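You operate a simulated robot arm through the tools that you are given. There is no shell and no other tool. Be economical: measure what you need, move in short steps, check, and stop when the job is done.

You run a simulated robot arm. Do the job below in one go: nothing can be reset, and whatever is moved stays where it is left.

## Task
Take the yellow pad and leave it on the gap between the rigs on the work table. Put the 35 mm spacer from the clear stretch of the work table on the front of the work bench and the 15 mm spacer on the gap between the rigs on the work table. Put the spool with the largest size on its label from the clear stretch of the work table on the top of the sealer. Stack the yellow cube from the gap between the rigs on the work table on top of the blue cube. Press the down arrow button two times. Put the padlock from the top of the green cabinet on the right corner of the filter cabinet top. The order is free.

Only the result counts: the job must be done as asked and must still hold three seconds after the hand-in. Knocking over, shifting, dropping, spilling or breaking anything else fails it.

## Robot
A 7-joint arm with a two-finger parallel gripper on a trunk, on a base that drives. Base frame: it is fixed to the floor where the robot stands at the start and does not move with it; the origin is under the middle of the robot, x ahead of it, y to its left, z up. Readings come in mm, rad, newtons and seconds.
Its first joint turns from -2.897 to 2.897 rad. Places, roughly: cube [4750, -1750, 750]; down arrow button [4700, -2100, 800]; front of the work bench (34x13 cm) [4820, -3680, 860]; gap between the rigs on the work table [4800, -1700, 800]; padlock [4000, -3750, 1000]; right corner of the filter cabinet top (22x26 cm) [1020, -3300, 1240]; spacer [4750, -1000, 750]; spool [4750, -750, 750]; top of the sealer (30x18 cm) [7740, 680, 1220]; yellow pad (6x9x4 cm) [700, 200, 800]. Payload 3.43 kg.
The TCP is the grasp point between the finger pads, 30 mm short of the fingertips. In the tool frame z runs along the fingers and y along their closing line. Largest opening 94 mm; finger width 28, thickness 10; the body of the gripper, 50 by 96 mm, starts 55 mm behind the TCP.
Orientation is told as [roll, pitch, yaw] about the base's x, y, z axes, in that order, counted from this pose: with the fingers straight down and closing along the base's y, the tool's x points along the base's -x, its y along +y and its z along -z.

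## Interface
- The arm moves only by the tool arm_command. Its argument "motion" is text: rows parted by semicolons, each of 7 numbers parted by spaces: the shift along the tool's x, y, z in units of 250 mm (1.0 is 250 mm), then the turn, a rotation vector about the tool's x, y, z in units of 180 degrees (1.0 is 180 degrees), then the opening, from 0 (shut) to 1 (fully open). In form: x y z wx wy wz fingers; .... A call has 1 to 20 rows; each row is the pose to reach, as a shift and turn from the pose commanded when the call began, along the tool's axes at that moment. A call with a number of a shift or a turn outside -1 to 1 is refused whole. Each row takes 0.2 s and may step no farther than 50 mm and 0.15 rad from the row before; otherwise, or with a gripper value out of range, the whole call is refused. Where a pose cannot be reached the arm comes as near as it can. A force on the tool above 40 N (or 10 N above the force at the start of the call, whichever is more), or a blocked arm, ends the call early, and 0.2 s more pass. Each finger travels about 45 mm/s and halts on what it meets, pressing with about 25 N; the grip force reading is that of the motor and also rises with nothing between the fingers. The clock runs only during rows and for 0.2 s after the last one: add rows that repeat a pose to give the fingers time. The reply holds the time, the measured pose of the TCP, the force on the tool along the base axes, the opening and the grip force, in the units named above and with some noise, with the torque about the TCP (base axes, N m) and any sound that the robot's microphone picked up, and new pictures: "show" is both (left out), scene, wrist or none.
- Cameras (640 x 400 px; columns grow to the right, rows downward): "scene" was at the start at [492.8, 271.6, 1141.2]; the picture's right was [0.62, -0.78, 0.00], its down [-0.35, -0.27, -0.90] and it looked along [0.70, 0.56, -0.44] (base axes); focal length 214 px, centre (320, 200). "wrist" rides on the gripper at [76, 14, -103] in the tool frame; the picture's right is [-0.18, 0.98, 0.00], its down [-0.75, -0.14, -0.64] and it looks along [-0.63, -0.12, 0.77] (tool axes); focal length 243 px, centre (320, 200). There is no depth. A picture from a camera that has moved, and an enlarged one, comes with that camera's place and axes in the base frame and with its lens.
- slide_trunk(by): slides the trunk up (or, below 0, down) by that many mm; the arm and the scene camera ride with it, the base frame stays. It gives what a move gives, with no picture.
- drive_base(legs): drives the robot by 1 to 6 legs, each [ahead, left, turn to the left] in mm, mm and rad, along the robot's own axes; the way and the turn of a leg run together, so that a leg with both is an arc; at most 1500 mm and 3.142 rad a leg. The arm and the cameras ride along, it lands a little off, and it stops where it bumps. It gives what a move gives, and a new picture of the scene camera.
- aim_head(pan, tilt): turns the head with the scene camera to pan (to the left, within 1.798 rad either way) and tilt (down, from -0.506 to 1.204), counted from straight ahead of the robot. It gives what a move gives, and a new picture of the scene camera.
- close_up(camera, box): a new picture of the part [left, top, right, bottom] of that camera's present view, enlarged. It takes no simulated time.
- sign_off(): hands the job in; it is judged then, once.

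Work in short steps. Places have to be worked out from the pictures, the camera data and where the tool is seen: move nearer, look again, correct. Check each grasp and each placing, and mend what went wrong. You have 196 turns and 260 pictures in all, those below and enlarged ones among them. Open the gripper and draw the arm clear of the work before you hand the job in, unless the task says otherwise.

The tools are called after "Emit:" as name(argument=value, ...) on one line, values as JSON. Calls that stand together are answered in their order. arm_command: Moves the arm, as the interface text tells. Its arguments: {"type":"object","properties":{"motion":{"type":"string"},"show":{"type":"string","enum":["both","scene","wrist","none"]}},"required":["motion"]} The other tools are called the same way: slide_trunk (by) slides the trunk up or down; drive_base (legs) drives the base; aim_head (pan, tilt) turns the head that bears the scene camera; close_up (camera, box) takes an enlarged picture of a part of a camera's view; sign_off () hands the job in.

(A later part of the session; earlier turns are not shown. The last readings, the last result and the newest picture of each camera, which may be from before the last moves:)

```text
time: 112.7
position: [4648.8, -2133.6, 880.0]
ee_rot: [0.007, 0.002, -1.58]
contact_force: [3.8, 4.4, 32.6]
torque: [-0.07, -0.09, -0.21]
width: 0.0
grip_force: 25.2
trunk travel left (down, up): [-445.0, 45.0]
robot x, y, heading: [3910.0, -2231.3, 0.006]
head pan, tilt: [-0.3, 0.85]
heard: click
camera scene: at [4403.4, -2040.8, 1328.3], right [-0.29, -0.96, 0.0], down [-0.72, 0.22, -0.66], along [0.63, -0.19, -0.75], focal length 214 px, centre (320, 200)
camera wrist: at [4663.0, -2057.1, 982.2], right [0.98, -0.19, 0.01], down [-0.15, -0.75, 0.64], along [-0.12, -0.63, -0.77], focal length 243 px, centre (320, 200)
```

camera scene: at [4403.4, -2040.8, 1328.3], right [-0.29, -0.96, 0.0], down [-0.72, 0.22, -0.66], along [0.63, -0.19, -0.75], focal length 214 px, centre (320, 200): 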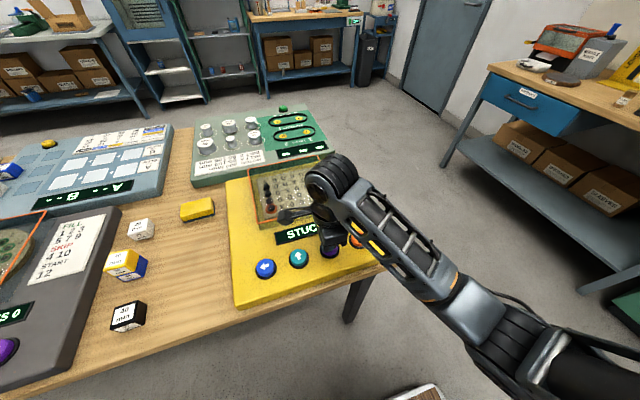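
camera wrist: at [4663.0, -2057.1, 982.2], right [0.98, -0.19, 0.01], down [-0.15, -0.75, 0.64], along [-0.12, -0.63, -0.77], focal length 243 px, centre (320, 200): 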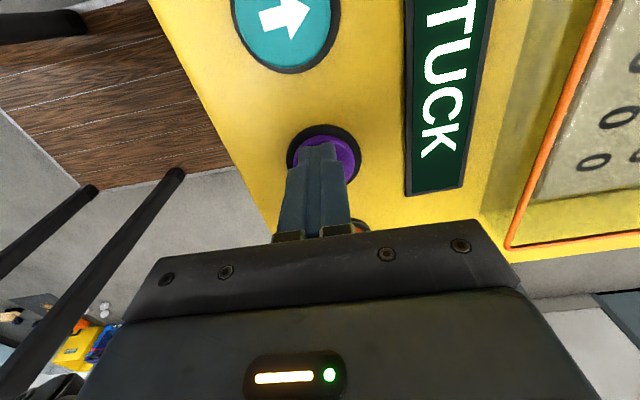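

There was one click and the display reads STUCK. I'll lift and check the grid and display.

Emit:
arm_command(motion="0 0 -0.04 0 0 0 0; 0 0 -0.12 0 0 0 0; 0 0 -0.12 0 0 0 0", show="scene")

Emit:
close_up(camera="scene", box=[230, 150, 390, 270])

```text
time: 113.5
position: [4647.3, -2134.2, 907.7]
ee_rot: [0.001, 0.001, -1.58]
contact_force: [-0.6, -0.2, -0.1]
torque: [-0.03, 0.05, -0.02]
width: 0.3
grip_force: 25.3
trunk travel left (down, up): [-445.0, 45.0]
robot x, y, heading: [3909.6, -2232.9, 0.004]
head pan, tilt: [-0.3, 0.85]
camera scene: at [4404.0, -2040.8, 1327.4], right [-0.29, -0.96, 0.0], down [-0.72, 0.22, -0.66], along [0.63, -0.19, -0.75], focal length 214 px, centre (320, 200)
```

scene: 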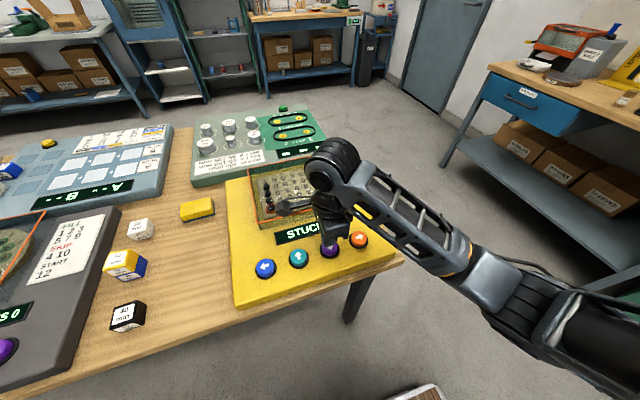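

```text
3.33 times, centred on (310, 210) of scene
camera zoom: at [4404.0, -2040.8, 1327.4], right [-0.29, -0.96, 0.0], down [-0.72, 0.22, -0.66], along [0.63, -0.19, -0.75], focal length 715 px, centre (353, 167)
```

zoom: 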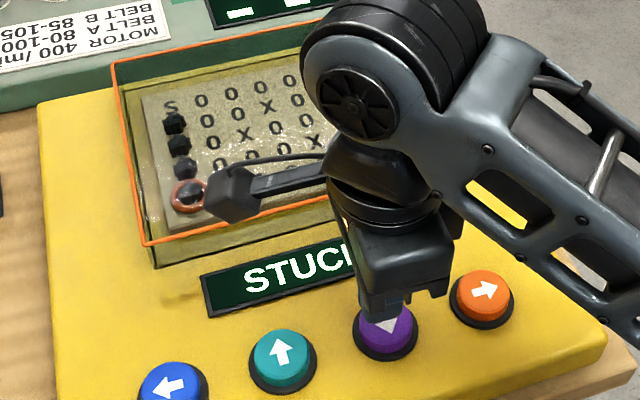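

The ring slid down the column, which is natural for this puzzle. The task asks for two presses, so I'll press a second time.

Emit:
arm_command(motion="0 0 0.06 0 0 0 0; 0 0 0.09 0 0 0 0; 0 0 0.102 0 0 0 0; 0 0 0.112 0 0 0 0; 0 0 0.122 0 0 0 0", show="none")

```text
time: 114.7
position: [4648.6, -2133.9, 879.5]
ee_rot: [0.006, 0.0, -1.577]
contact_force: [-8.9, 3.3, 36.7]
torque: [-0.16, 0.22, -0.19]
width: 0.0
grip_force: 24.5
trunk travel left (down, up): [-445.0, 45.0]
robot x, y, heading: [3907.8, -2235.8, 0.006]
head pan, tilt: [-0.3, 0.85]
heard: click
```

The second click came through. I'll lift clear and drive left along the table to the spacers and spools.

Emit:
arm_command(motion="0 0 -0.12 0 0 0 0; 0 0 -0.3 0 0 0 0; 0 0 -0.48 0 0 0 0; 0 0 -0.64 0 0 0 0.5; 0 0 -0.64 0 0 0 1", show="none")

Emit:
drive_base(legs=[[-20, 1100, 0]])

Emit:
aim_head(pan=0.2, tilt=0.85)

```text
time: 115.9
position: [4647.7, -2135.3, 1033.9]
ee_rot: [0.002, 0.001, -1.579]
contact_force: [-0.7, -0.9, -0.4]
torque: [-0.02, 0.01, 0.0]
width: 49.3
grip_force: 0.1
trunk travel left (down, up): [-445.0, 45.0]
robot x, y, heading: [3907.2, -2233.2, -0.003]
head pan, tilt: [-0.3, 0.85]
```

```text
time: 121.4
position: [4622.3, -1051.0, 1032.8]
ee_rot: [0.003, 0.0, -1.579]
contact_force: [-0.9, -0.3, 0.1]
torque: [0.01, 0.01, -0.01]
width: 93.9
grip_force: 0.1
trunk travel left (down, up): [-445.0, 45.0]
robot x, y, heading: [3883.3, -1150.8, 0.004]
head pan, tilt: [-0.3, 0.85]
camera scene: at [4378.2, -956.8, 1327.4], right [-0.29, -0.96, 0.0], down [-0.72, 0.22, -0.66], along [0.63, -0.19, -0.75], focal length 214 px, centre (320, 200)
```

scene: 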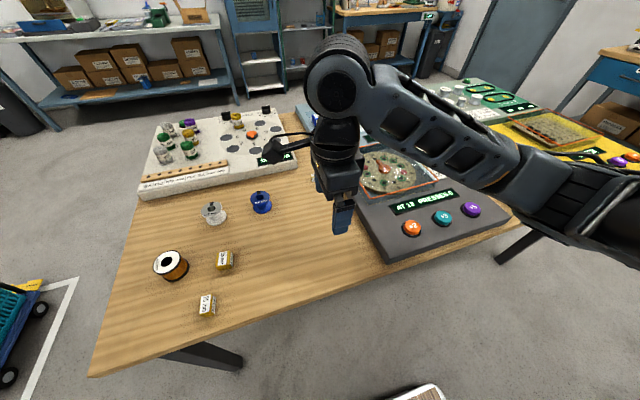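

```text
time: 122.3
position: [4622.6, -1051.4, 1033.6]
ee_rot: [0.004, 0.0, -1.578]
contact_force: [-1.1, 0.2, -0.5]
torque: [-0.02, -0.03, -0.02]
width: 94.1
grip_force: 0.1
trunk travel left (down, up): [-445.0, 45.0]
robot x, y, heading: [3884.6, -1150.0, 0.005]
head pan, tilt: [0.201, 0.85]
camera scene: at [4379.9, -918.2, 1327.4], right [0.2, -0.98, 0.0], down [-0.74, -0.15, -0.66], along [0.65, 0.14, -0.75], focal length 214 px, centre (320, 200)
```

scene: 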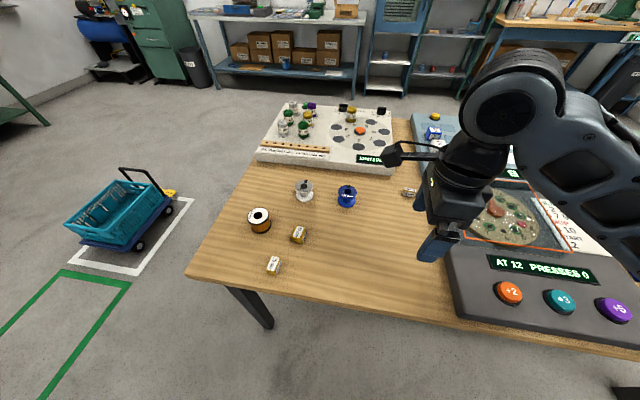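

Good view. I'll zoom in to read the spool and spacer labels.

Emit:
close_up(camera="scene", box=[235, 165, 375, 285])

Emit:
close_up(camera="scene", box=[325, 170, 425, 220])

Emit:
close_up(camera="scene", box=[240, 170, 370, 245])

```text
3.33 times, centred on (305, 225) of scene
camera zoom: at [4379.9, -918.2, 1327.4], right [0.2, -0.98, 0.0], down [-0.74, -0.15, -0.66], along [0.65, 0.14, -0.75], focal length 715 px, centre (370, 117)
```

zoom: 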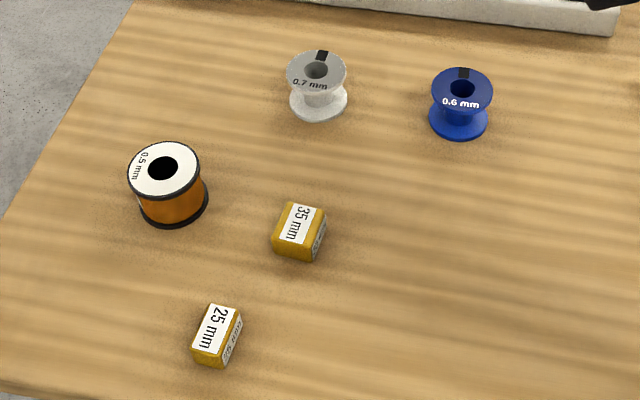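

```text
6.40 times, centred on (375, 195) of scene
camera zoom: at [4379.9, -918.2, 1327.4], right [0.2, -0.98, 0.0], down [-0.74, -0.15, -0.66], along [0.65, 0.14, -0.75], focal length 1373 px, centre (-32, 232)
```

zoom: 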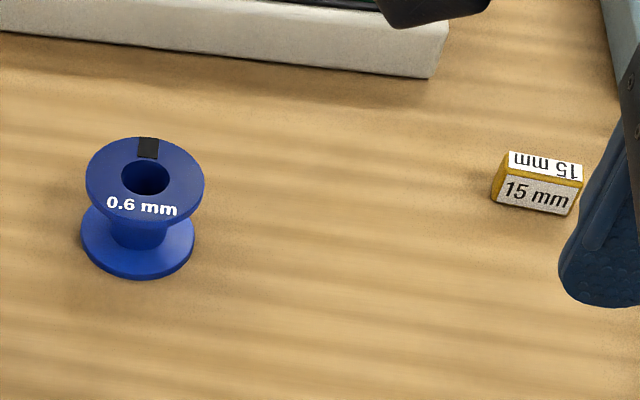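

```text
4.92 times, centred on (305, 208) of scene
camera zoom: at [4379.9, -918.2, 1327.4], right [0.2, -0.98, 0.0], down [-0.74, -0.15, -0.66], along [0.65, 0.14, -0.75], focal length 1056 px, centre (394, 163)
```

zoom: 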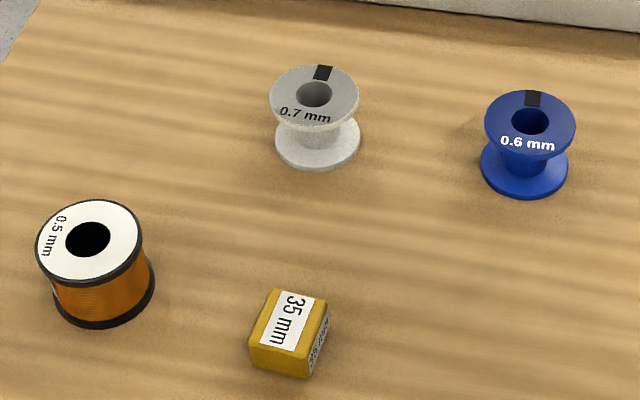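

The largest label is 0.7 mm, on the white spool. The 15 mm spacer lies near (4930, −1110). I'll drive forward 150 mm and hover above it.

Emit:
drive_base(legs=[[150, 0, 0]])

Emit:
arm_command(motion="-0.05 0.12 0 0 0 0 1; -0.1 0.25 0 0 0 0 1; -0.15 0.38 0 0 0 0 1; -0.2 0.5 0 0 0 0 1; -0.236 0.6 0 0 0 0 1; -0.236 0.6 0.15 0 0 0 1; -0.236 0.6 0.3 0 0 0 1; -0.236 0.6 0.3 0 0 0 1", show="both")

```text
time: 123.7
position: [4772.5, -1051.5, 1033.2]
ee_rot: [0.004, 0.001, -1.581]
contact_force: [1.4, -0.2, 0.4]
torque: [0.01, -0.01, 0.06]
width: 94.2
grip_force: 0.0
trunk travel left (down, up): [-445.0, 45.0]
robot x, y, heading: [4033.3, -1148.3, 0.007]
head pan, tilt: [0.201, 0.85]
camera scene: at [4530.9, -917.9, 1327.5], right [0.2, -0.98, 0.0], down [-0.74, -0.15, -0.66], along [0.65, 0.13, -0.75], focal length 214 px, centre (320, 200)
```

scene: 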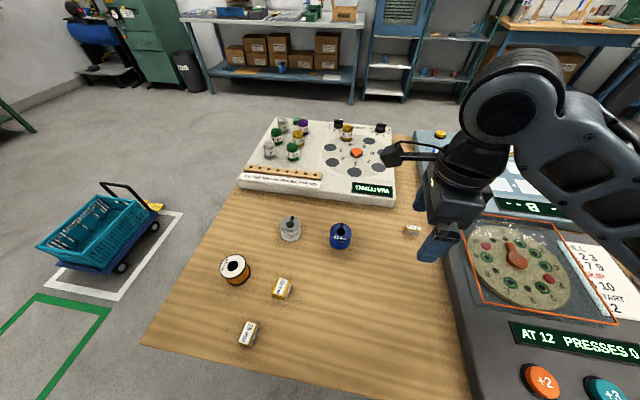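

```text
time: 125.5
position: [4922.6, -1110.6, 958.8]
ee_rot: [0.002, 0.0, -1.578]
contact_force: [-0.4, 0.1, 0.0]
torque: [-0.02, -0.03, -0.01]
width: 94.0
grip_force: 0.0
trunk travel left (down, up): [-445.0, 45.0]
robot x, y, heading: [4036.1, -1151.6, 0.005]
head pan, tilt: [0.201, 0.85]
camera scene: at [4531.0, -917.9, 1327.4], right [0.2, -0.98, 0.0], down [-0.74, -0.15, -0.66], along [0.65, 0.13, -0.75], focal length 214 px, centre (320, 200)
camera wrist: at [4937.0, -1034.7, 1060.6], right [0.98, -0.19, 0.0], down [-0.15, -0.75, 0.64], along [-0.12, -0.63, -0.77], focal length 243 px, centre (320, 200)
```

scene: 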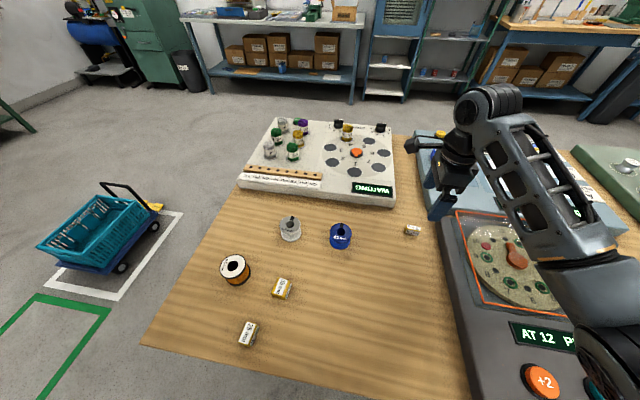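
wrist: 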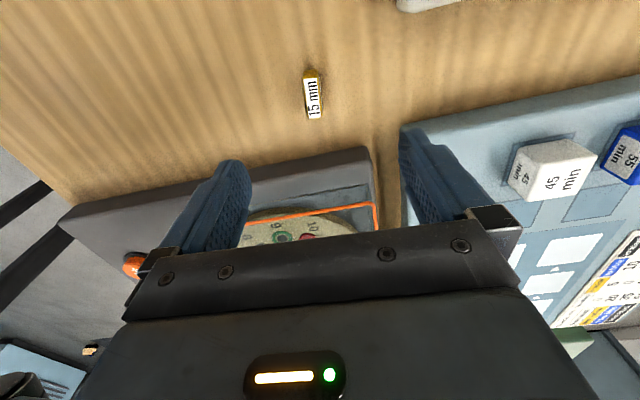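

The spacer is visible ahead of the fingers. I'll zoom for its exact outline.

Emit:
close_up(camera="wrist", box=[270, 50, 370, 140])

```text
4.44 times, centred on (320, 95) of wrist
camera zoom: at [4937.0, -1034.7, 1060.6], right [0.98, -0.19, 0.0], down [-0.15, -0.75, 0.64], along [-0.12, -0.63, -0.77], focal length 1078 px, centre (320, 667)
```

zoom: 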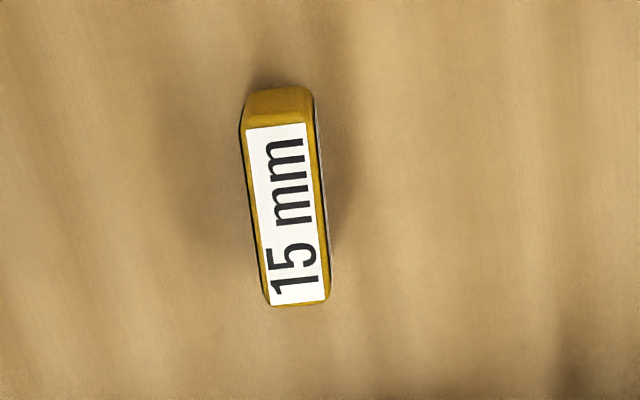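

The spacer is 15×40 mm, centred at tool offset (−3, −9) and rotated about 5°. I'll align, descend and feel for the table gently.

Emit:
arm_command(motion="-0.012 -0.036 0.12 0 0 0.03 1; -0.012 -0.036 0.26 0 0 0.03 1; -0.012 -0.036 0.4 0 0 0.03 1; -0.012 -0.036 0.5 0 0 0.03 1; -0.012 -0.036 0.54 0 0 0.03 1; -0.012 -0.036 0.555 0 0 0.03 1; -0.012 -0.036 0.57 0 0 0.03 1; -0.012 -0.036 0.57 0 0 0.03 1", show="wrist")

```text
time: 126.8
position: [4913.7, -1114.6, 830.2]
ee_rot: [0.004, 0.001, -1.673]
contact_force: [-16.0, -0.2, 24.4]
torque: [-0.2, 1.75, -0.15]
width: 94.1
grip_force: 0.2
trunk travel left (down, up): [-445.0, 45.0]
robot x, y, heading: [4038.1, -1151.8, 0.002]
head pan, tilt: [0.201, 0.85]
stopped in row 6: the force on the tool passed its limit at 53 N (the readings are from after the stop); the commanded pose is now the measured one
camera wrist: at [4934.5, -1039.9, 932.9], right [0.96, -0.28, 0.0], down [-0.22, -0.74, 0.64], along [-0.18, -0.61, -0.77], focal length 243 px, centre (320, 200)
```

wrist: 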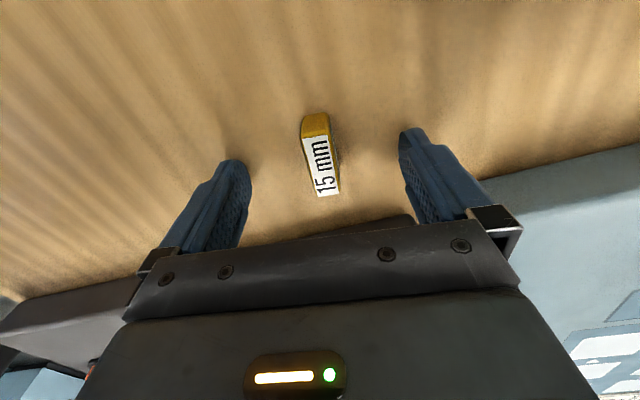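

The near fingertip touched the table, so the table top is z≈800. I'll rise 3 mm and grip the spacer.

Emit:
arm_command(motion="0.01 0 -0.012 0 0 0 1; 0.01 0.006 -0.012 0 0 0 0.6; 0.01 0.006 -0.012 0 0 0 0.2; 0.01 0.006 -0.012 0 0 0 0; 0.01 0.006 -0.012 0 0 0 0; 0.01 0.006 -0.012 0 0 0 0; 0.01 0.006 -0.012 0 0 0 0; 0.01 0.006 -0.012 0 0 0 0", show="wrist")

```text
time: 128.6
position: [4916.6, -1111.8, 831.6]
ee_rot: [0.003, 0.003, -1.672]
contact_force: [0.7, 0.1, 1.0]
torque: [-0.04, -0.05, 0.03]
width: 13.5
grip_force: 25.1
trunk travel left (down, up): [-445.0, 45.0]
robot x, y, heading: [4034.3, -1149.7, 0.01]
head pan, tilt: [0.201, 0.85]
camera wrist: at [4937.9, -1036.9, 933.5], right [0.96, -0.28, 0.0], down [-0.22, -0.74, 0.64], along [-0.18, -0.61, -0.77], focal length 243 px, centre (320, 200)
```

wrist: 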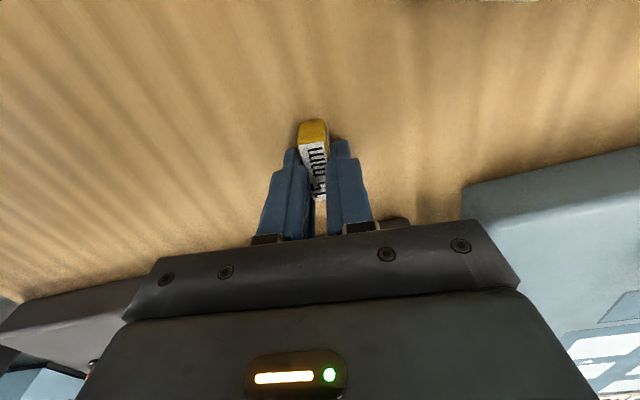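

Gripped at 13.5 mm. I'll lift and drive back toward the gap.

Emit:
arm_command(motion="0 0 -0.1 0 0 0 0; 0 0 -0.25 0 0 0 0; 0 0 -0.4 0 0 0 0; 0 0 -0.55 0 0 0 0; 0 0 -0.7 0 0 0 0; 0 0 -0.85 0 0 0 0", show="none")

Emit:
drive_base(legs=[[-115, -690, 0]])

Emit:
arm_command(motion="0 0 0 0 0 0 0", show="wrist")

```text
time: 129.9
position: [4914.5, -1112.7, 1043.7]
ee_rot: [0.002, 0.002, -1.673]
contact_force: [-0.5, 0.8, -0.7]
torque: [-0.02, -0.03, 0.01]
width: 13.9
grip_force: 24.8
trunk travel left (down, up): [-445.0, 45.0]
robot x, y, heading: [4036.0, -1149.5, 0.006]
head pan, tilt: [0.201, 0.85]
```

```text
time: 133.7
position: [4806.2, -1783.7, 1043.7]
ee_rot: [0.003, 0.002, -1.669]
contact_force: [0.2, 0.6, -0.1]
torque: [0.01, 0.0, -0.03]
width: 13.6
grip_force: 24.7
trunk travel left (down, up): [-445.0, 45.0]
robot x, y, heading: [3926.2, -1826.7, 0.006]
head pan, tilt: [0.201, 0.85]
camera scene: at [4420.8, -1590.7, 1327.4], right [0.21, -0.98, 0.0], down [-0.73, -0.16, -0.66], along [0.65, 0.14, -0.75], focal length 214 px, centre (320, 200)
```

scene: 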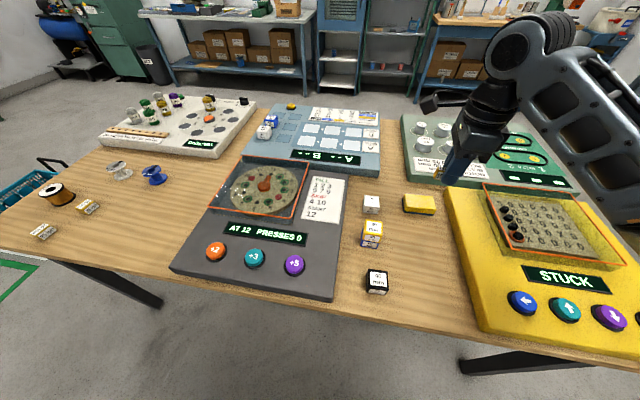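

```text
time: 134.1
position: [4805.7, -1784.0, 1044.8]
ee_rot: [0.006, 0.002, -1.666]
contact_force: [0.2, 0.7, -0.4]
torque: [0.01, 0.02, -0.03]
width: 13.8
grip_force: 25.1
trunk travel left (down, up): [-445.0, 45.0]
robot x, y, heading: [3928.2, -1828.1, 0.006]
head pan, tilt: [0.201, 0.85]
camera wrist: at [4826.9, -1708.7, 1146.1], right [0.96, -0.28, 0.0], down [-0.22, -0.74, 0.64], along [-0.18, -0.62, -0.77], focal length 243 px, centre (320, 200)
```

wrist: 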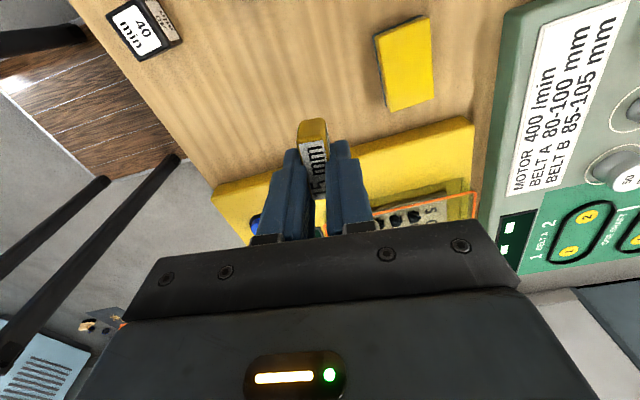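

I'll shift 30 mm back from the pad and lower the spacer to its table height (TCP ≈ 832), opening only halfway.

Emit:
arm_command(motion="-0.012 -0.12 0.1 0 0 0 0; -0.012 -0.12 0.25 0 0 0 0; -0.012 -0.12 0.4 0 0 0 0; -0.012 -0.12 0.55 0 0 0 0; -0.012 -0.12 0.7 0 0 0 0; -0.012 -0.12 0.8 0 0 0 0; -0.012 -0.12 0.83 0 0 0 0; -0.012 -0.12 0.846 0 0 0 0; -0.012 -0.12 0.846 0 0 0 0.2; -0.012 -0.12 0.846 0 0 0 0.5; -0.012 -0.12 0.846 0 0 0 0.5; -0.012 -0.12 0.75 0 0 0 0.5; -0.012 -0.12 0.6 0 0 0 0.5; -0.012 -0.12 0.42 0 0 0 0.5", show="both")

```text
time: 137.1
position: [4776.4, -1780.3, 937.7]
ee_rot: [0.003, 0.001, -1.669]
contact_force: [0.2, -0.6, 0.2]
torque: [-0.05, 0.01, 0.0]
width: 47.1
grip_force: 0.1
trunk travel left (down, up): [-445.0, 45.0]
robot x, y, heading: [3926.2, -1825.4, 0.012]
head pan, tilt: [0.201, 0.85]
camera scene: at [4420.7, -1588.9, 1327.0], right [0.21, -0.98, 0.0], down [-0.73, -0.16, -0.66], along [0.65, 0.14, -0.75], focal length 214 px, centre (320, 200)
camera wrist: at [4798.0, -1706.3, 1040.3], right [0.96, -0.28, 0.0], down [-0.21, -0.74, 0.64], along [-0.18, -0.62, -0.77], focal length 243 px, centre (320, 200)
```

scene: 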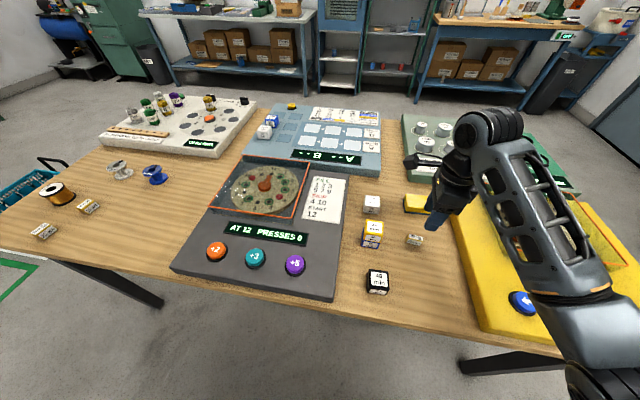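
wrist: 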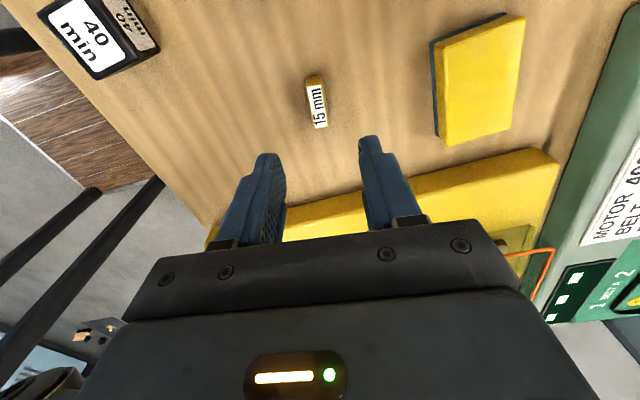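

The 15 mm spacer is in place, standing as before. Now the 35 mm spacer near (4685, −790): I'll lift and drive left.

Emit:
arm_command(motion="0 0 -0.18 0 0 0 0.7; 0 0 -0.36 0 0 0 1", show="none")

Emit:
drive_base(legs=[[-50, 970, 0]])

Emit:
arm_command(motion="0 -0.06 0 0 0 -0.03 1; 0 -0.12 0 0 0 -0.03 1; 0 -0.12 0 0 0 -0.03 1", show="both")

```text
time: 137.7
position: [4776.7, -1784.2, 1027.4]
ee_rot: [0.001, 0.001, -1.668]
contact_force: [0.2, 0.6, 0.0]
torque: [0.03, 0.0, 0.01]
width: 94.0
grip_force: 0.0
trunk travel left (down, up): [-445.0, 45.0]
robot x, y, heading: [3926.6, -1827.7, 0.006]
head pan, tilt: [0.201, 0.85]
```

```text
time: 142.8
position: [4718.7, -819.6, 1026.5]
ee_rot: [0.004, 0.002, -1.671]
contact_force: [-0.3, 0.9, -0.5]
torque: [-0.02, 0.01, -0.03]
width: 93.9
grip_force: 0.0
trunk travel left (down, up): [-445.0, 45.0]
robot x, y, heading: [3866.6, -854.9, 0.008]
head pan, tilt: [0.201, 0.85]
camera scene: at [4363.6, -624.7, 1327.4], right [0.21, -0.98, 0.0], down [-0.74, -0.16, -0.66], along [0.65, 0.14, -0.75], focal length 214 px, centre (320, 200)
```

scene: 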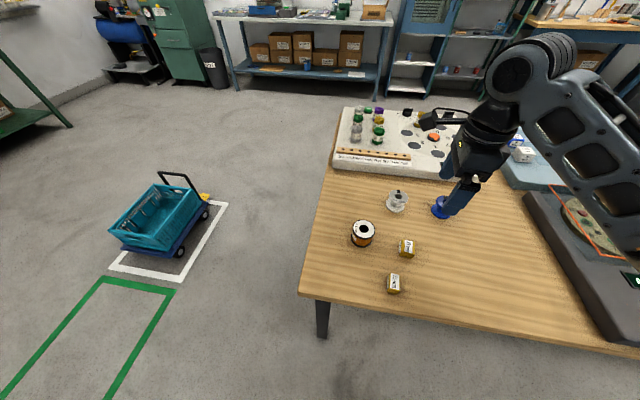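

```text
time: 143.6
position: [4689.6, -815.9, 1027.6]
ee_rot: [0.005, 0.0, -1.576]
contact_force: [-0.2, -0.8, 0.2]
torque: [-0.03, -0.04, 0.01]
width: 93.9
grip_force: 0.0
trunk travel left (down, up): [-445.0, 45.0]
robot x, y, heading: [3864.7, -854.4, 0.005]
head pan, tilt: [0.201, 0.85]
camera scene: at [4363.6, -624.7, 1327.4], right [0.21, -0.98, 0.0], down [-0.74, -0.16, -0.66], along [0.65, 0.14, -0.75], focal length 214 px, centre (320, 200)
camera wrist: at [4703.9, -740.0, 1130.1], right [0.98, -0.19, 0.0], down [-0.15, -0.75, 0.64], along [-0.12, -0.63, -0.77], focal length 243 px, centre (320, 200)
```

scene: 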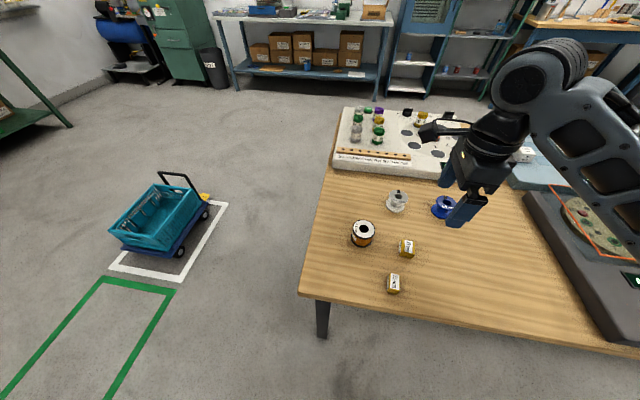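
wrist: 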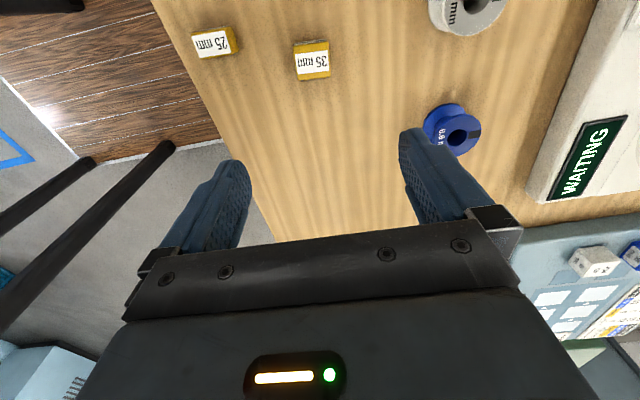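

The 35 mm spacer is centred at about (4686, −791). I'll zoom for its shape.

Emit:
close_up(camera="wrist", box=[270, 20, 360, 100])

```text
5.00 times, centred on (315, 60) of wrist
camera zoom: at [4703.9, -740.0, 1130.1], right [0.98, -0.19, 0.0], down [-0.15, -0.75, 0.64], along [-0.12, -0.63, -0.77], focal length 1213 px, centre (345, 900)
```

zoom: 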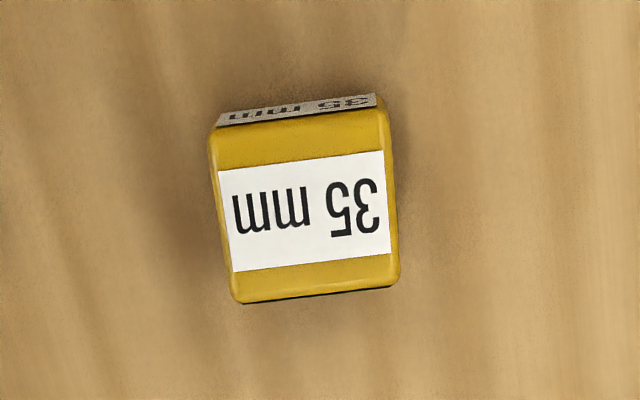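

It is about 37×35 mm, at tool offset (+23, −5), rotated 4.5°. I'll align, descend to z≈833 and grip.

Emit:
arm_command(motion="0.091 -0.02 0.1 0 0 0.025 1; 0.091 -0.02 0.28 0 0 0.025 1; 0.091 -0.02 0.46 0 0 0.025 1; 0.091 -0.02 0.62 0 0 0.025 1; 0.091 -0.02 0.74 0 0 0.025 1; 0.091 -0.02 0.774 0 0 0.025 1; 0.091 -0.02 0.774 0 0 0.025 0.6; 0.091 -0.02 0.774 0 0 0.025 0.2; 0.091 -0.02 0.774 0 0 0.025 0; 0.091 -0.02 0.774 0 0 0.025 0; 0.091 -0.02 0.774 0 0 0.025 0; 0.091 -0.02 0.774 0 0 0.025 0", show="wrist")

```text
time: 146.2
position: [4684.7, -793.8, 833.7]
ee_rot: [0.003, 0.002, -1.655]
contact_force: [0.4, 0.3, 1.0]
torque: [-0.01, -0.02, 0.03]
width: 39.3
grip_force: 25.1
trunk travel left (down, up): [-445.0, 45.0]
robot x, y, heading: [3866.3, -858.0, 0.002]
head pan, tilt: [0.201, 0.85]
camera wrist: at [4705.4, -718.5, 936.9], right [0.96, -0.27, 0.0], down [-0.21, -0.74, 0.64], along [-0.17, -0.62, -0.77], focal length 243 px, centre (320, 200)
```

wrist: 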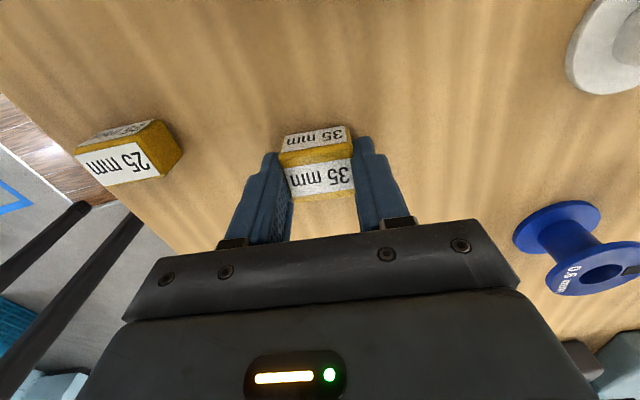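

Gripped at 39.3 mm. I'll lift and drive to the area in front of the work bench.

Emit:
arm_command(motion="0 0 -0.1 0 0 0 0; 0 0 -0.25 0 0 0 0; 0 0 -0.4 0 0 0 0; 0 0 -0.55 0 0 0 0; 0 0 -0.7 0 0 0 0; 0 0 -0.85 0 0 0 0; 0 0 -1 0 0 0 0", show="none")

Emit:
drive_base(legs=[[-150, -900, 0], [-50, -850, 0]])

Emit:
aim_head(pan=-1.2, tilt=0.5)

```text
time: 147.8
position: [4686.8, -793.5, 1085.1]
ee_rot: [0.003, 0.002, -1.653]
contact_force: [-0.4, -0.9, -0.1]
torque: [-0.01, 0.01, 0.03]
width: 39.3
grip_force: 24.9
trunk travel left (down, up): [-445.0, 45.0]
robot x, y, heading: [3869.8, -859.2, 0.005]
head pan, tilt: [0.201, 0.85]
```

```text
time: 156.7
position: [4516.4, -2531.5, 1084.8]
ee_rot: [0.003, 0.001, -1.629]
contact_force: [0.7, 0.0, -1.2]
torque: [-0.01, -0.03, -0.01]
width: 39.1
grip_force: 24.9
trunk travel left (down, up): [-445.0, 45.0]
robot x, y, heading: [3700.9, -2614.4, 0.032]
head pan, tilt: [0.201, 0.85]
camera scene: at [4191.1, -2370.1, 1327.4], right [0.23, -0.97, 0.0], down [-0.73, -0.17, -0.66], along [0.64, 0.15, -0.75], focal length 214 px, centre (320, 200)
```

scene: 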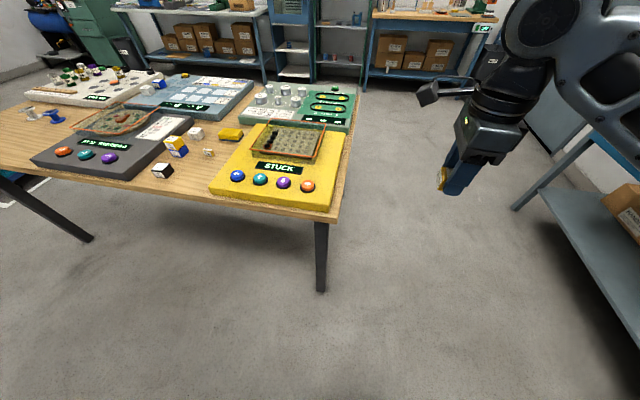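

```text
time: 158.2
position: [4517.7, -2531.1, 1084.8]
ee_rot: [0.003, 0.001, -1.628]
contact_force: [-0.3, 0.6, -0.4]
torque: [0.0, -0.01, -0.02]
width: 38.9
grip_force: 25.2
trunk travel left (down, up): [-445.0, 45.0]
robot x, y, heading: [3699.5, -2614.6, 0.035]
head pan, tilt: [-1.201, 0.499]
camera scene: at [4150.7, -2471.8, 1357.4], right [-0.92, -0.39, 0.0], down [-0.19, 0.44, -0.88], along [0.34, -0.81, -0.48], focal length 214 px, centre (320, 200)
```

scene: 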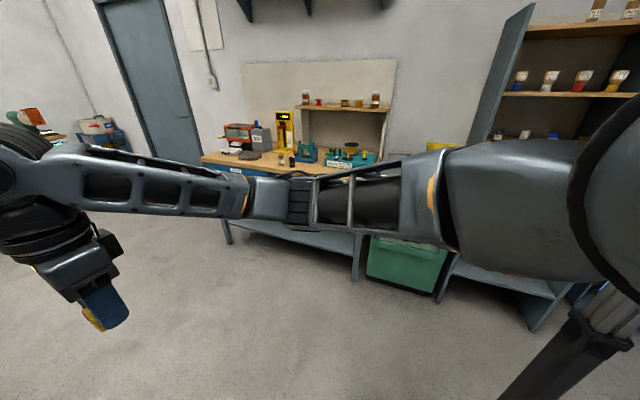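

The bench is along the −y wall. I'll turn right to face it and strafe left to stand in front of it.

Emit:
drive_base(legs=[[0, 0, -1.606], [0, 1000, 0]])

Emit:
aim_head(pan=0.0, tilt=0.5)

```text
time: 165.8
position: [4496.8, -3415.4, 1084.1]
ee_rot: [0.003, 0.002, -3.109]
contact_force: [0.4, -0.1, -1.6]
torque: [0.02, -0.03, 0.02]
width: 39.3
grip_force: 25.2
trunk travel left (down, up): [-445.0, 45.0]
robot x, y, heading: [4337.0, -2607.6, -1.453]
head pan, tilt: [-1.201, 0.499]
stopped in leg 2: the robot was blocked; the commanded pose is now the measured one
camera scene: at [4522.1, -3046.9, 1357.4], right [-0.47, 0.88, 0.0], down [0.42, 0.23, -0.88], along [-0.77, -0.41, -0.48], focal length 214 px, centre (320, 200)
```

scene: 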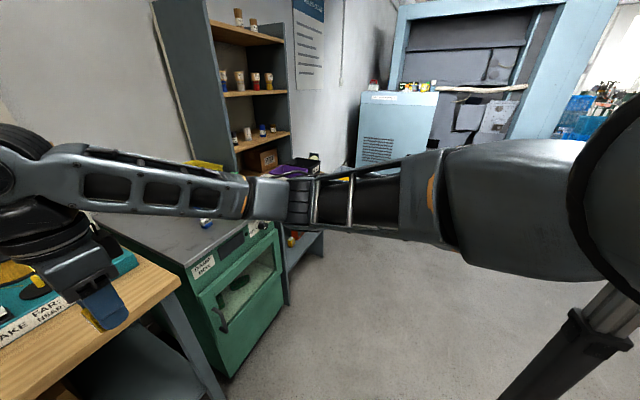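

```text
time: 167.2
position: [4496.6, -3415.8, 1084.5]
ee_rot: [0.002, 0.001, -3.109]
contact_force: [0.3, 0.1, -0.6]
torque: [0.01, -0.01, 0.01]
width: 39.1
grip_force: 25.1
trunk travel left (down, up): [-445.0, 45.0]
robot x, y, heading: [4334.7, -2611.8, -1.447]
head pan, tilt: [0.0, 0.499]
camera scene: at [4613.3, -3094.2, 1357.4], right [-0.99, -0.12, 0.0], down [-0.06, 0.48, -0.88], along [0.11, -0.87, -0.48], focal length 214 px, centre (320, 200)
```

scene: 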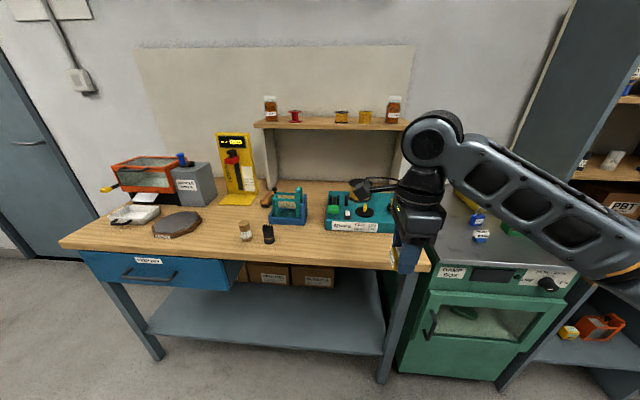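

The base bumped into something at its left, probably the table leg, and twisted a little. The bench view is clear, with a free strip near (4750, −3670). I'll step right, move away from the table, straighten, then strafe.

Emit:
drive_base(legs=[[0, -70, 0], [230, 0, -0.12], [0, 330, 0]])

```text
time: 171.3
position: [4679.8, -3669.9, 1085.1]
ee_rot: [0.003, 0.001, 3.057]
contact_force: [0.0, 0.7, -1.8]
torque: [-0.02, 0.03, -0.01]
width: 39.0
grip_force: 24.9
trunk travel left (down, up): [-445.0, 45.0]
robot x, y, heading: [4617.5, -2852.3, -1.57]
head pan, tilt: [0.0, 0.499]
camera scene: at [4832.6, -3363.5, 1357.4], right [-1.0, -0.01, 0.0], down [0.0, 0.48, -0.88], along [0.01, -0.88, -0.48], focal length 214 px, centre (320, 200)
```

scene: 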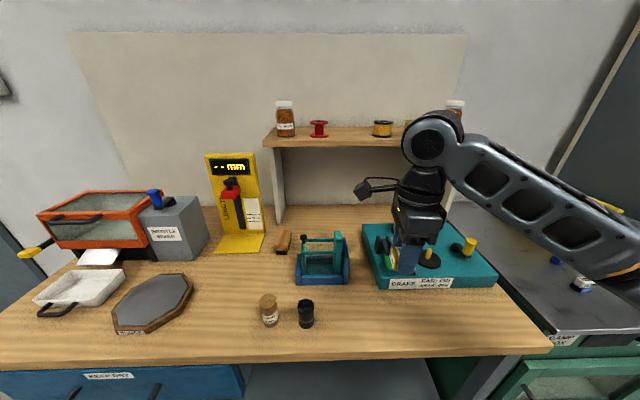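

I'm now well placed facing the bench. The free target is (4755, −3675), with the small bottles 110 mm away. I'll move over it and descend partway.

Emit:
arm_command(motion="0.1 0 0 0 0 0 0; 0.2 0 0 0 0 0 0; 0.3 -0.005 0 0 0 0 0; 0.3 -0.005 0.15 0 0 0 0; 0.3 -0.005 0.3 0 0 0 0; 0.3 -0.005 0.45 0 0 0 0; 0.3 -0.005 0.6 0 0 0 0", show="both")

```text
time: 172.9
position: [4755.1, -3678.4, 936.2]
ee_rot: [0.003, 0.003, 3.059]
contact_force: [-0.6, -0.1, 0.4]
torque: [0.0, -0.01, -0.03]
width: 38.9
grip_force: 24.8
trunk travel left (down, up): [-445.0, 45.0]
robot x, y, heading: [4614.5, -2852.3, -1.563]
head pan, tilt: [0.0, 0.499]
camera scene: at [4832.4, -3363.5, 1357.5], right [-1.0, -0.01, 0.0], down [0.0, 0.48, -0.88], along [0.01, -0.88, -0.48], focal length 214 px, centre (320, 200)
camera wrist: at [4830.0, -3697.2, 1037.7], right [-0.27, -0.96, 0.0], down [-0.74, 0.21, 0.64], along [-0.62, 0.17, -0.77], focal length 243 px, centre (320, 200)
```

scene: 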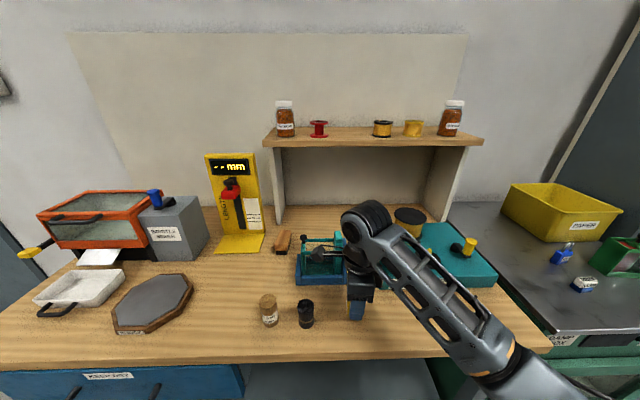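
wrist: 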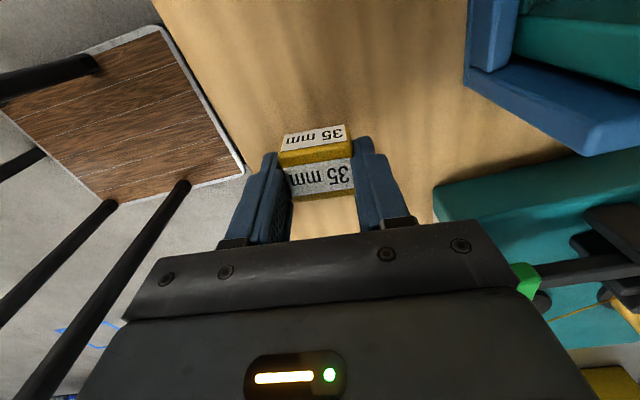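

The spot is clear. I'll lower until the spacer touches.

Emit:
arm_command(motion="0 0 0.08 0 0 0 0; 0 0 0.13 0 0 0 0; 0 0 0.15 0 0 0 0; 0 0 0.16 0 0 0 0; 0 0 0.168 0 0 0 0; 0 0 0.176 0 0 0 0; 0 0 0.184 0 0 0 0; 0 0 0.192 0 0 0 0", show="none")

```text
time: 174.8
position: [4754.2, -3675.9, 890.3]
ee_rot: [0.01, 0.003, 3.058]
contact_force: [4.7, -3.1, 40.4]
torque: [0.33, -0.07, -0.03]
width: 39.8
grip_force: 24.7
trunk travel left (down, up): [-445.0, 45.0]
robot x, y, heading: [4616.1, -2850.4, -1.567]
head pan, tilt: [0.0, 0.499]
```

Firm contact at TCP 890. I'll release, rise and check.

Emit:
arm_command(motion="0 0 -0.012 0 0 0 0; 0 0 -0.012 0 0 0 0.6; 0 0 -0.012 0 0 0 0.8; 0 0 -0.012 0 0 0 0.8; 0 0 -0.1 0 0 0 0.8; 0 0 -0.25 0 0 0 0.8; 0 0 -0.45 0 0 0 0.8; 0 0 -0.65 0 0 0 0.8; 0 0 -0.8 0 0 0 0.8", show="both")

```text
time: 176.8
position: [4754.5, -3676.4, 1085.5]
ee_rot: [0.001, 0.001, 3.058]
contact_force: [0.3, 0.5, -0.8]
torque: [0.03, 0.04, -0.04]
width: 75.1
grip_force: 0.0
trunk travel left (down, up): [-445.0, 45.0]
robot x, y, heading: [4614.4, -2851.4, -1.564]
head pan, tilt: [0.0, 0.499]
camera scene: at [4832.7, -3363.6, 1357.3], right [-1.0, -0.01, 0.0], down [0.0, 0.48, -0.88], along [0.01, -0.88, -0.48], focal length 214 px, centre (320, 200)
camera wrist: at [4828.8, -3695.4, 1189.2], right [-0.27, -0.96, 0.0], down [-0.74, 0.21, 0.64], along [-0.62, 0.17, -0.77], focal length 243 px, centre (320, 200)
```

scene: 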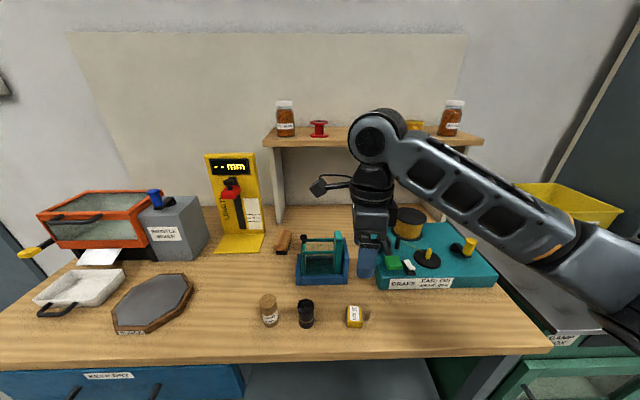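
wrist: 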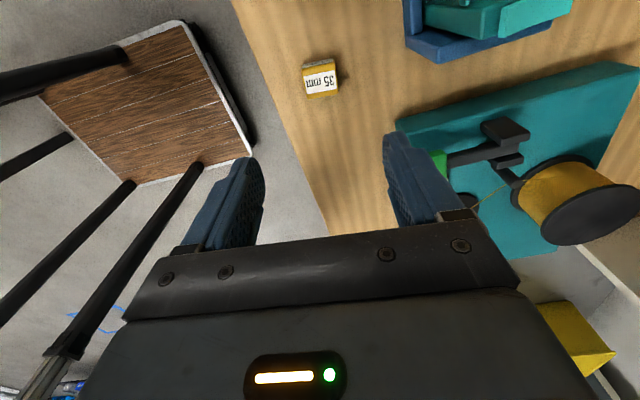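

The 35 mm spacer stands on the bench front. Next is the padlock on the green cabinet to the right; I'll raise the tool and strafe right to look.

Emit:
arm_command(motion="0 0 -0.18 0 0 0 1; 0 0 -0.36 0 0 0 1; 0 0 -0.5 0 0 0 1", show="none")

Emit:
drive_base(legs=[[0, -550, 0]])

Emit:
aim_head(pan=-0.3, tilt=0.7)

```text
time: 177.6
position: [4755.0, -3674.4, 1211.5]
ee_rot: [0.004, 0.002, 3.059]
contact_force: [0.4, 0.9, 0.4]
torque: [0.03, 0.0, -0.02]
width: 94.0
grip_force: 0.1
trunk travel left (down, up): [-445.0, 45.0]
robot x, y, heading: [4614.7, -2854.2, -1.566]
head pan, tilt: [0.0, 0.499]
```

```text
time: 180.7
position: [4208.8, -3677.6, 1211.1]
ee_rot: [0.004, 0.003, 3.058]
contact_force: [0.2, -0.7, -0.2]
torque: [0.02, -0.01, -0.03]
width: 94.0
grip_force: 0.1
trunk travel left (down, up): [-445.0, 45.0]
robot x, y, heading: [4064.2, -2853.3, -1.564]
head pan, tilt: [0.0, 0.499]
camera scene: at [4285.2, -3367.2, 1357.4], right [-1.0, -0.01, 0.0], down [0.0, 0.48, -0.88], along [0.01, -0.88, -0.48], focal length 214 px, centre (320, 200)
```

scene: 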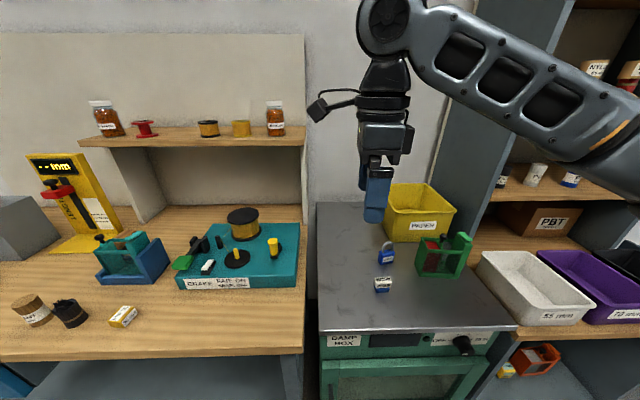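

```text
time: 181.5
position: [4208.8, -3678.6, 1211.5]
ee_rot: [0.002, 0.001, 3.06]
contact_force: [-0.4, 0.0, 0.1]
torque: [0.04, -0.01, -0.02]
width: 94.0
grip_force: 0.0
trunk travel left (down, up): [-445.0, 45.0]
robot x, y, heading: [4067.7, -2854.6, -1.563]
head pan, tilt: [-0.3, 0.7]
camera scene: at [4260.0, -3357.6, 1339.7], right [-0.96, 0.29, 0.0], down [0.19, 0.62, -0.77], along [-0.22, -0.73, -0.64], focal length 214 px, centre (320, 200)
```

scene: 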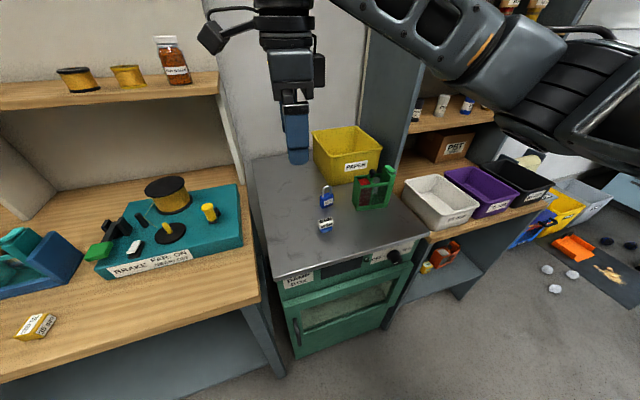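

The padlock (blue, with shackle) is on the grey top next to a small blue/white box. Zooming.

Emit:
close_up(camera="scene", box=[280, 160, 410, 250])

```text
4.44 times, centred on (345, 205) of scene
camera zoom: at [4260.0, -3357.6, 1339.7], right [-0.96, 0.29, 0.0], down [0.19, 0.62, -0.77], along [-0.22, -0.73, -0.64], focal length 953 px, centre (209, 178)
```

zoom: 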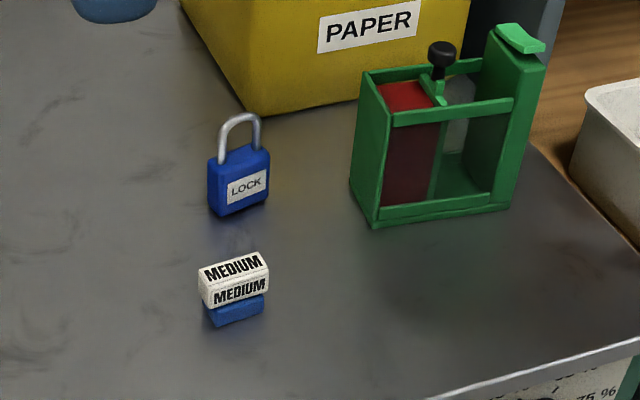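

It stands upright. I'll bring the wrist camera over it to triangulate.

Emit:
arm_command(motion="-0.08 0.1 0 0 0 0 1; -0.16 0.21 0 0 0 0 1; -0.254 0.322 0 0 0 0 1; -0.254 0.322 0 0 0 0 1", show="both")

```text
time: 182.5
position: [4136.7, -3752.7, 1213.4]
ee_rot: [0.003, 0.001, 3.06]
contact_force: [-0.2, 0.3, 0.0]
torque: [0.01, 0.01, 0.03]
width: 94.2
grip_force: 0.2
trunk travel left (down, up): [-445.0, 45.0]
robot x, y, heading: [4066.1, -2854.4, -1.565]
head pan, tilt: [-0.3, 0.7]
camera scene: at [4259.9, -3357.5, 1339.7], right [-0.96, 0.29, 0.0], down [0.19, 0.62, -0.76], along [-0.22, -0.73, -0.64], focal length 214 px, centre (320, 200)
camera wrist: at [4211.7, -3772.1, 1315.1], right [-0.26, -0.96, 0.0], down [-0.74, 0.21, 0.64], along [-0.62, 0.17, -0.77], focal length 243 px, centre (320, 200)
```

scene: 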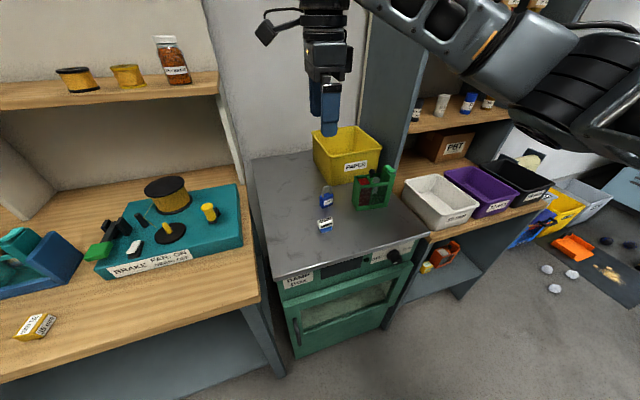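
wrist: 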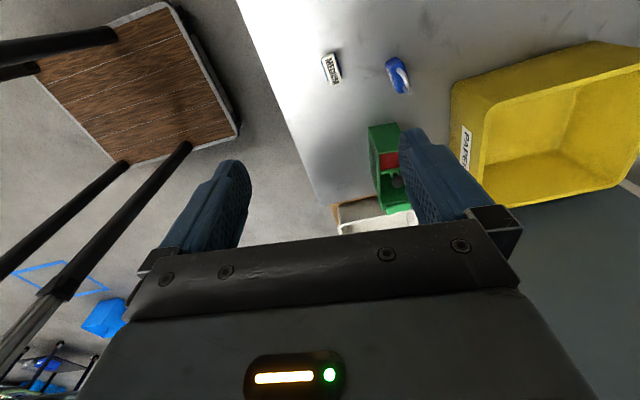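

Triangulation gives the padlock at about (4085, −3866, 886). I'll zoom for its orientation and drive 120 mm closer.

Emit:
close_up(camera="wrist", box=[310, 40, 430, 110])

Emit:
drive_base(legs=[[130, 0, 0]])

```text
5.33 times, centred on (370, 75) of wrist
camera zoom: at [4211.7, -3772.1, 1315.1], right [-0.26, -0.96, 0.0], down [-0.74, 0.21, 0.64], along [-0.62, 0.17, -0.77], focal length 1294 px, centre (53, 867)
```

zoom: 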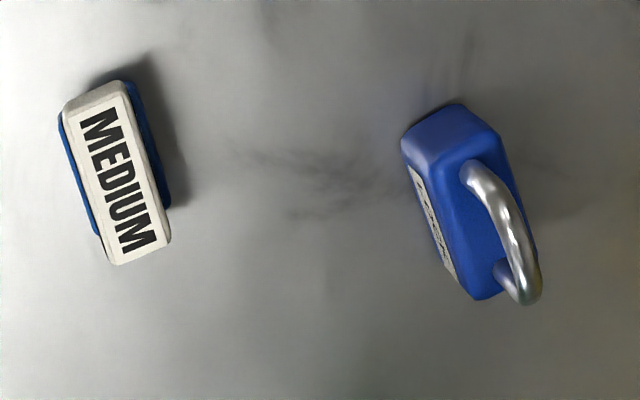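

```text
time: 183.8
position: [4139.9, -3881.6, 1213.3]
ee_rot: [0.003, 0.001, 3.061]
contact_force: [0.2, 0.4, 0.1]
torque: [-0.02, -0.03, 0.01]
width: 94.1
grip_force: 0.1
trunk travel left (down, up): [-445.0, 45.0]
robot x, y, heading: [4071.0, -2984.5, -1.563]
head pan, tilt: [-0.3, 0.7]
camera scene: at [4261.7, -3486.6, 1339.8], right [-0.96, 0.29, 0.0], down [0.18, 0.62, -0.77], along [-0.22, -0.73, -0.64], focal length 214 px, centre (320, 200)
```

scene: 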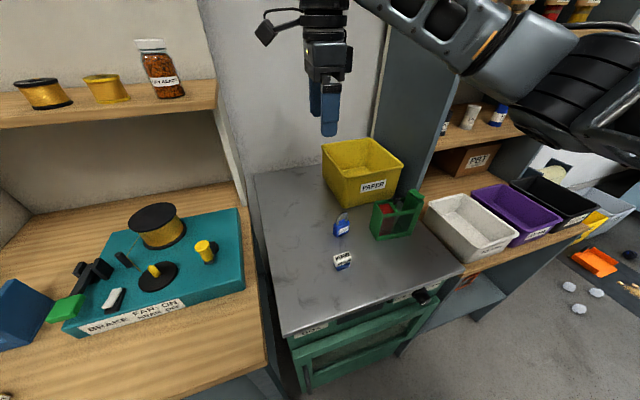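

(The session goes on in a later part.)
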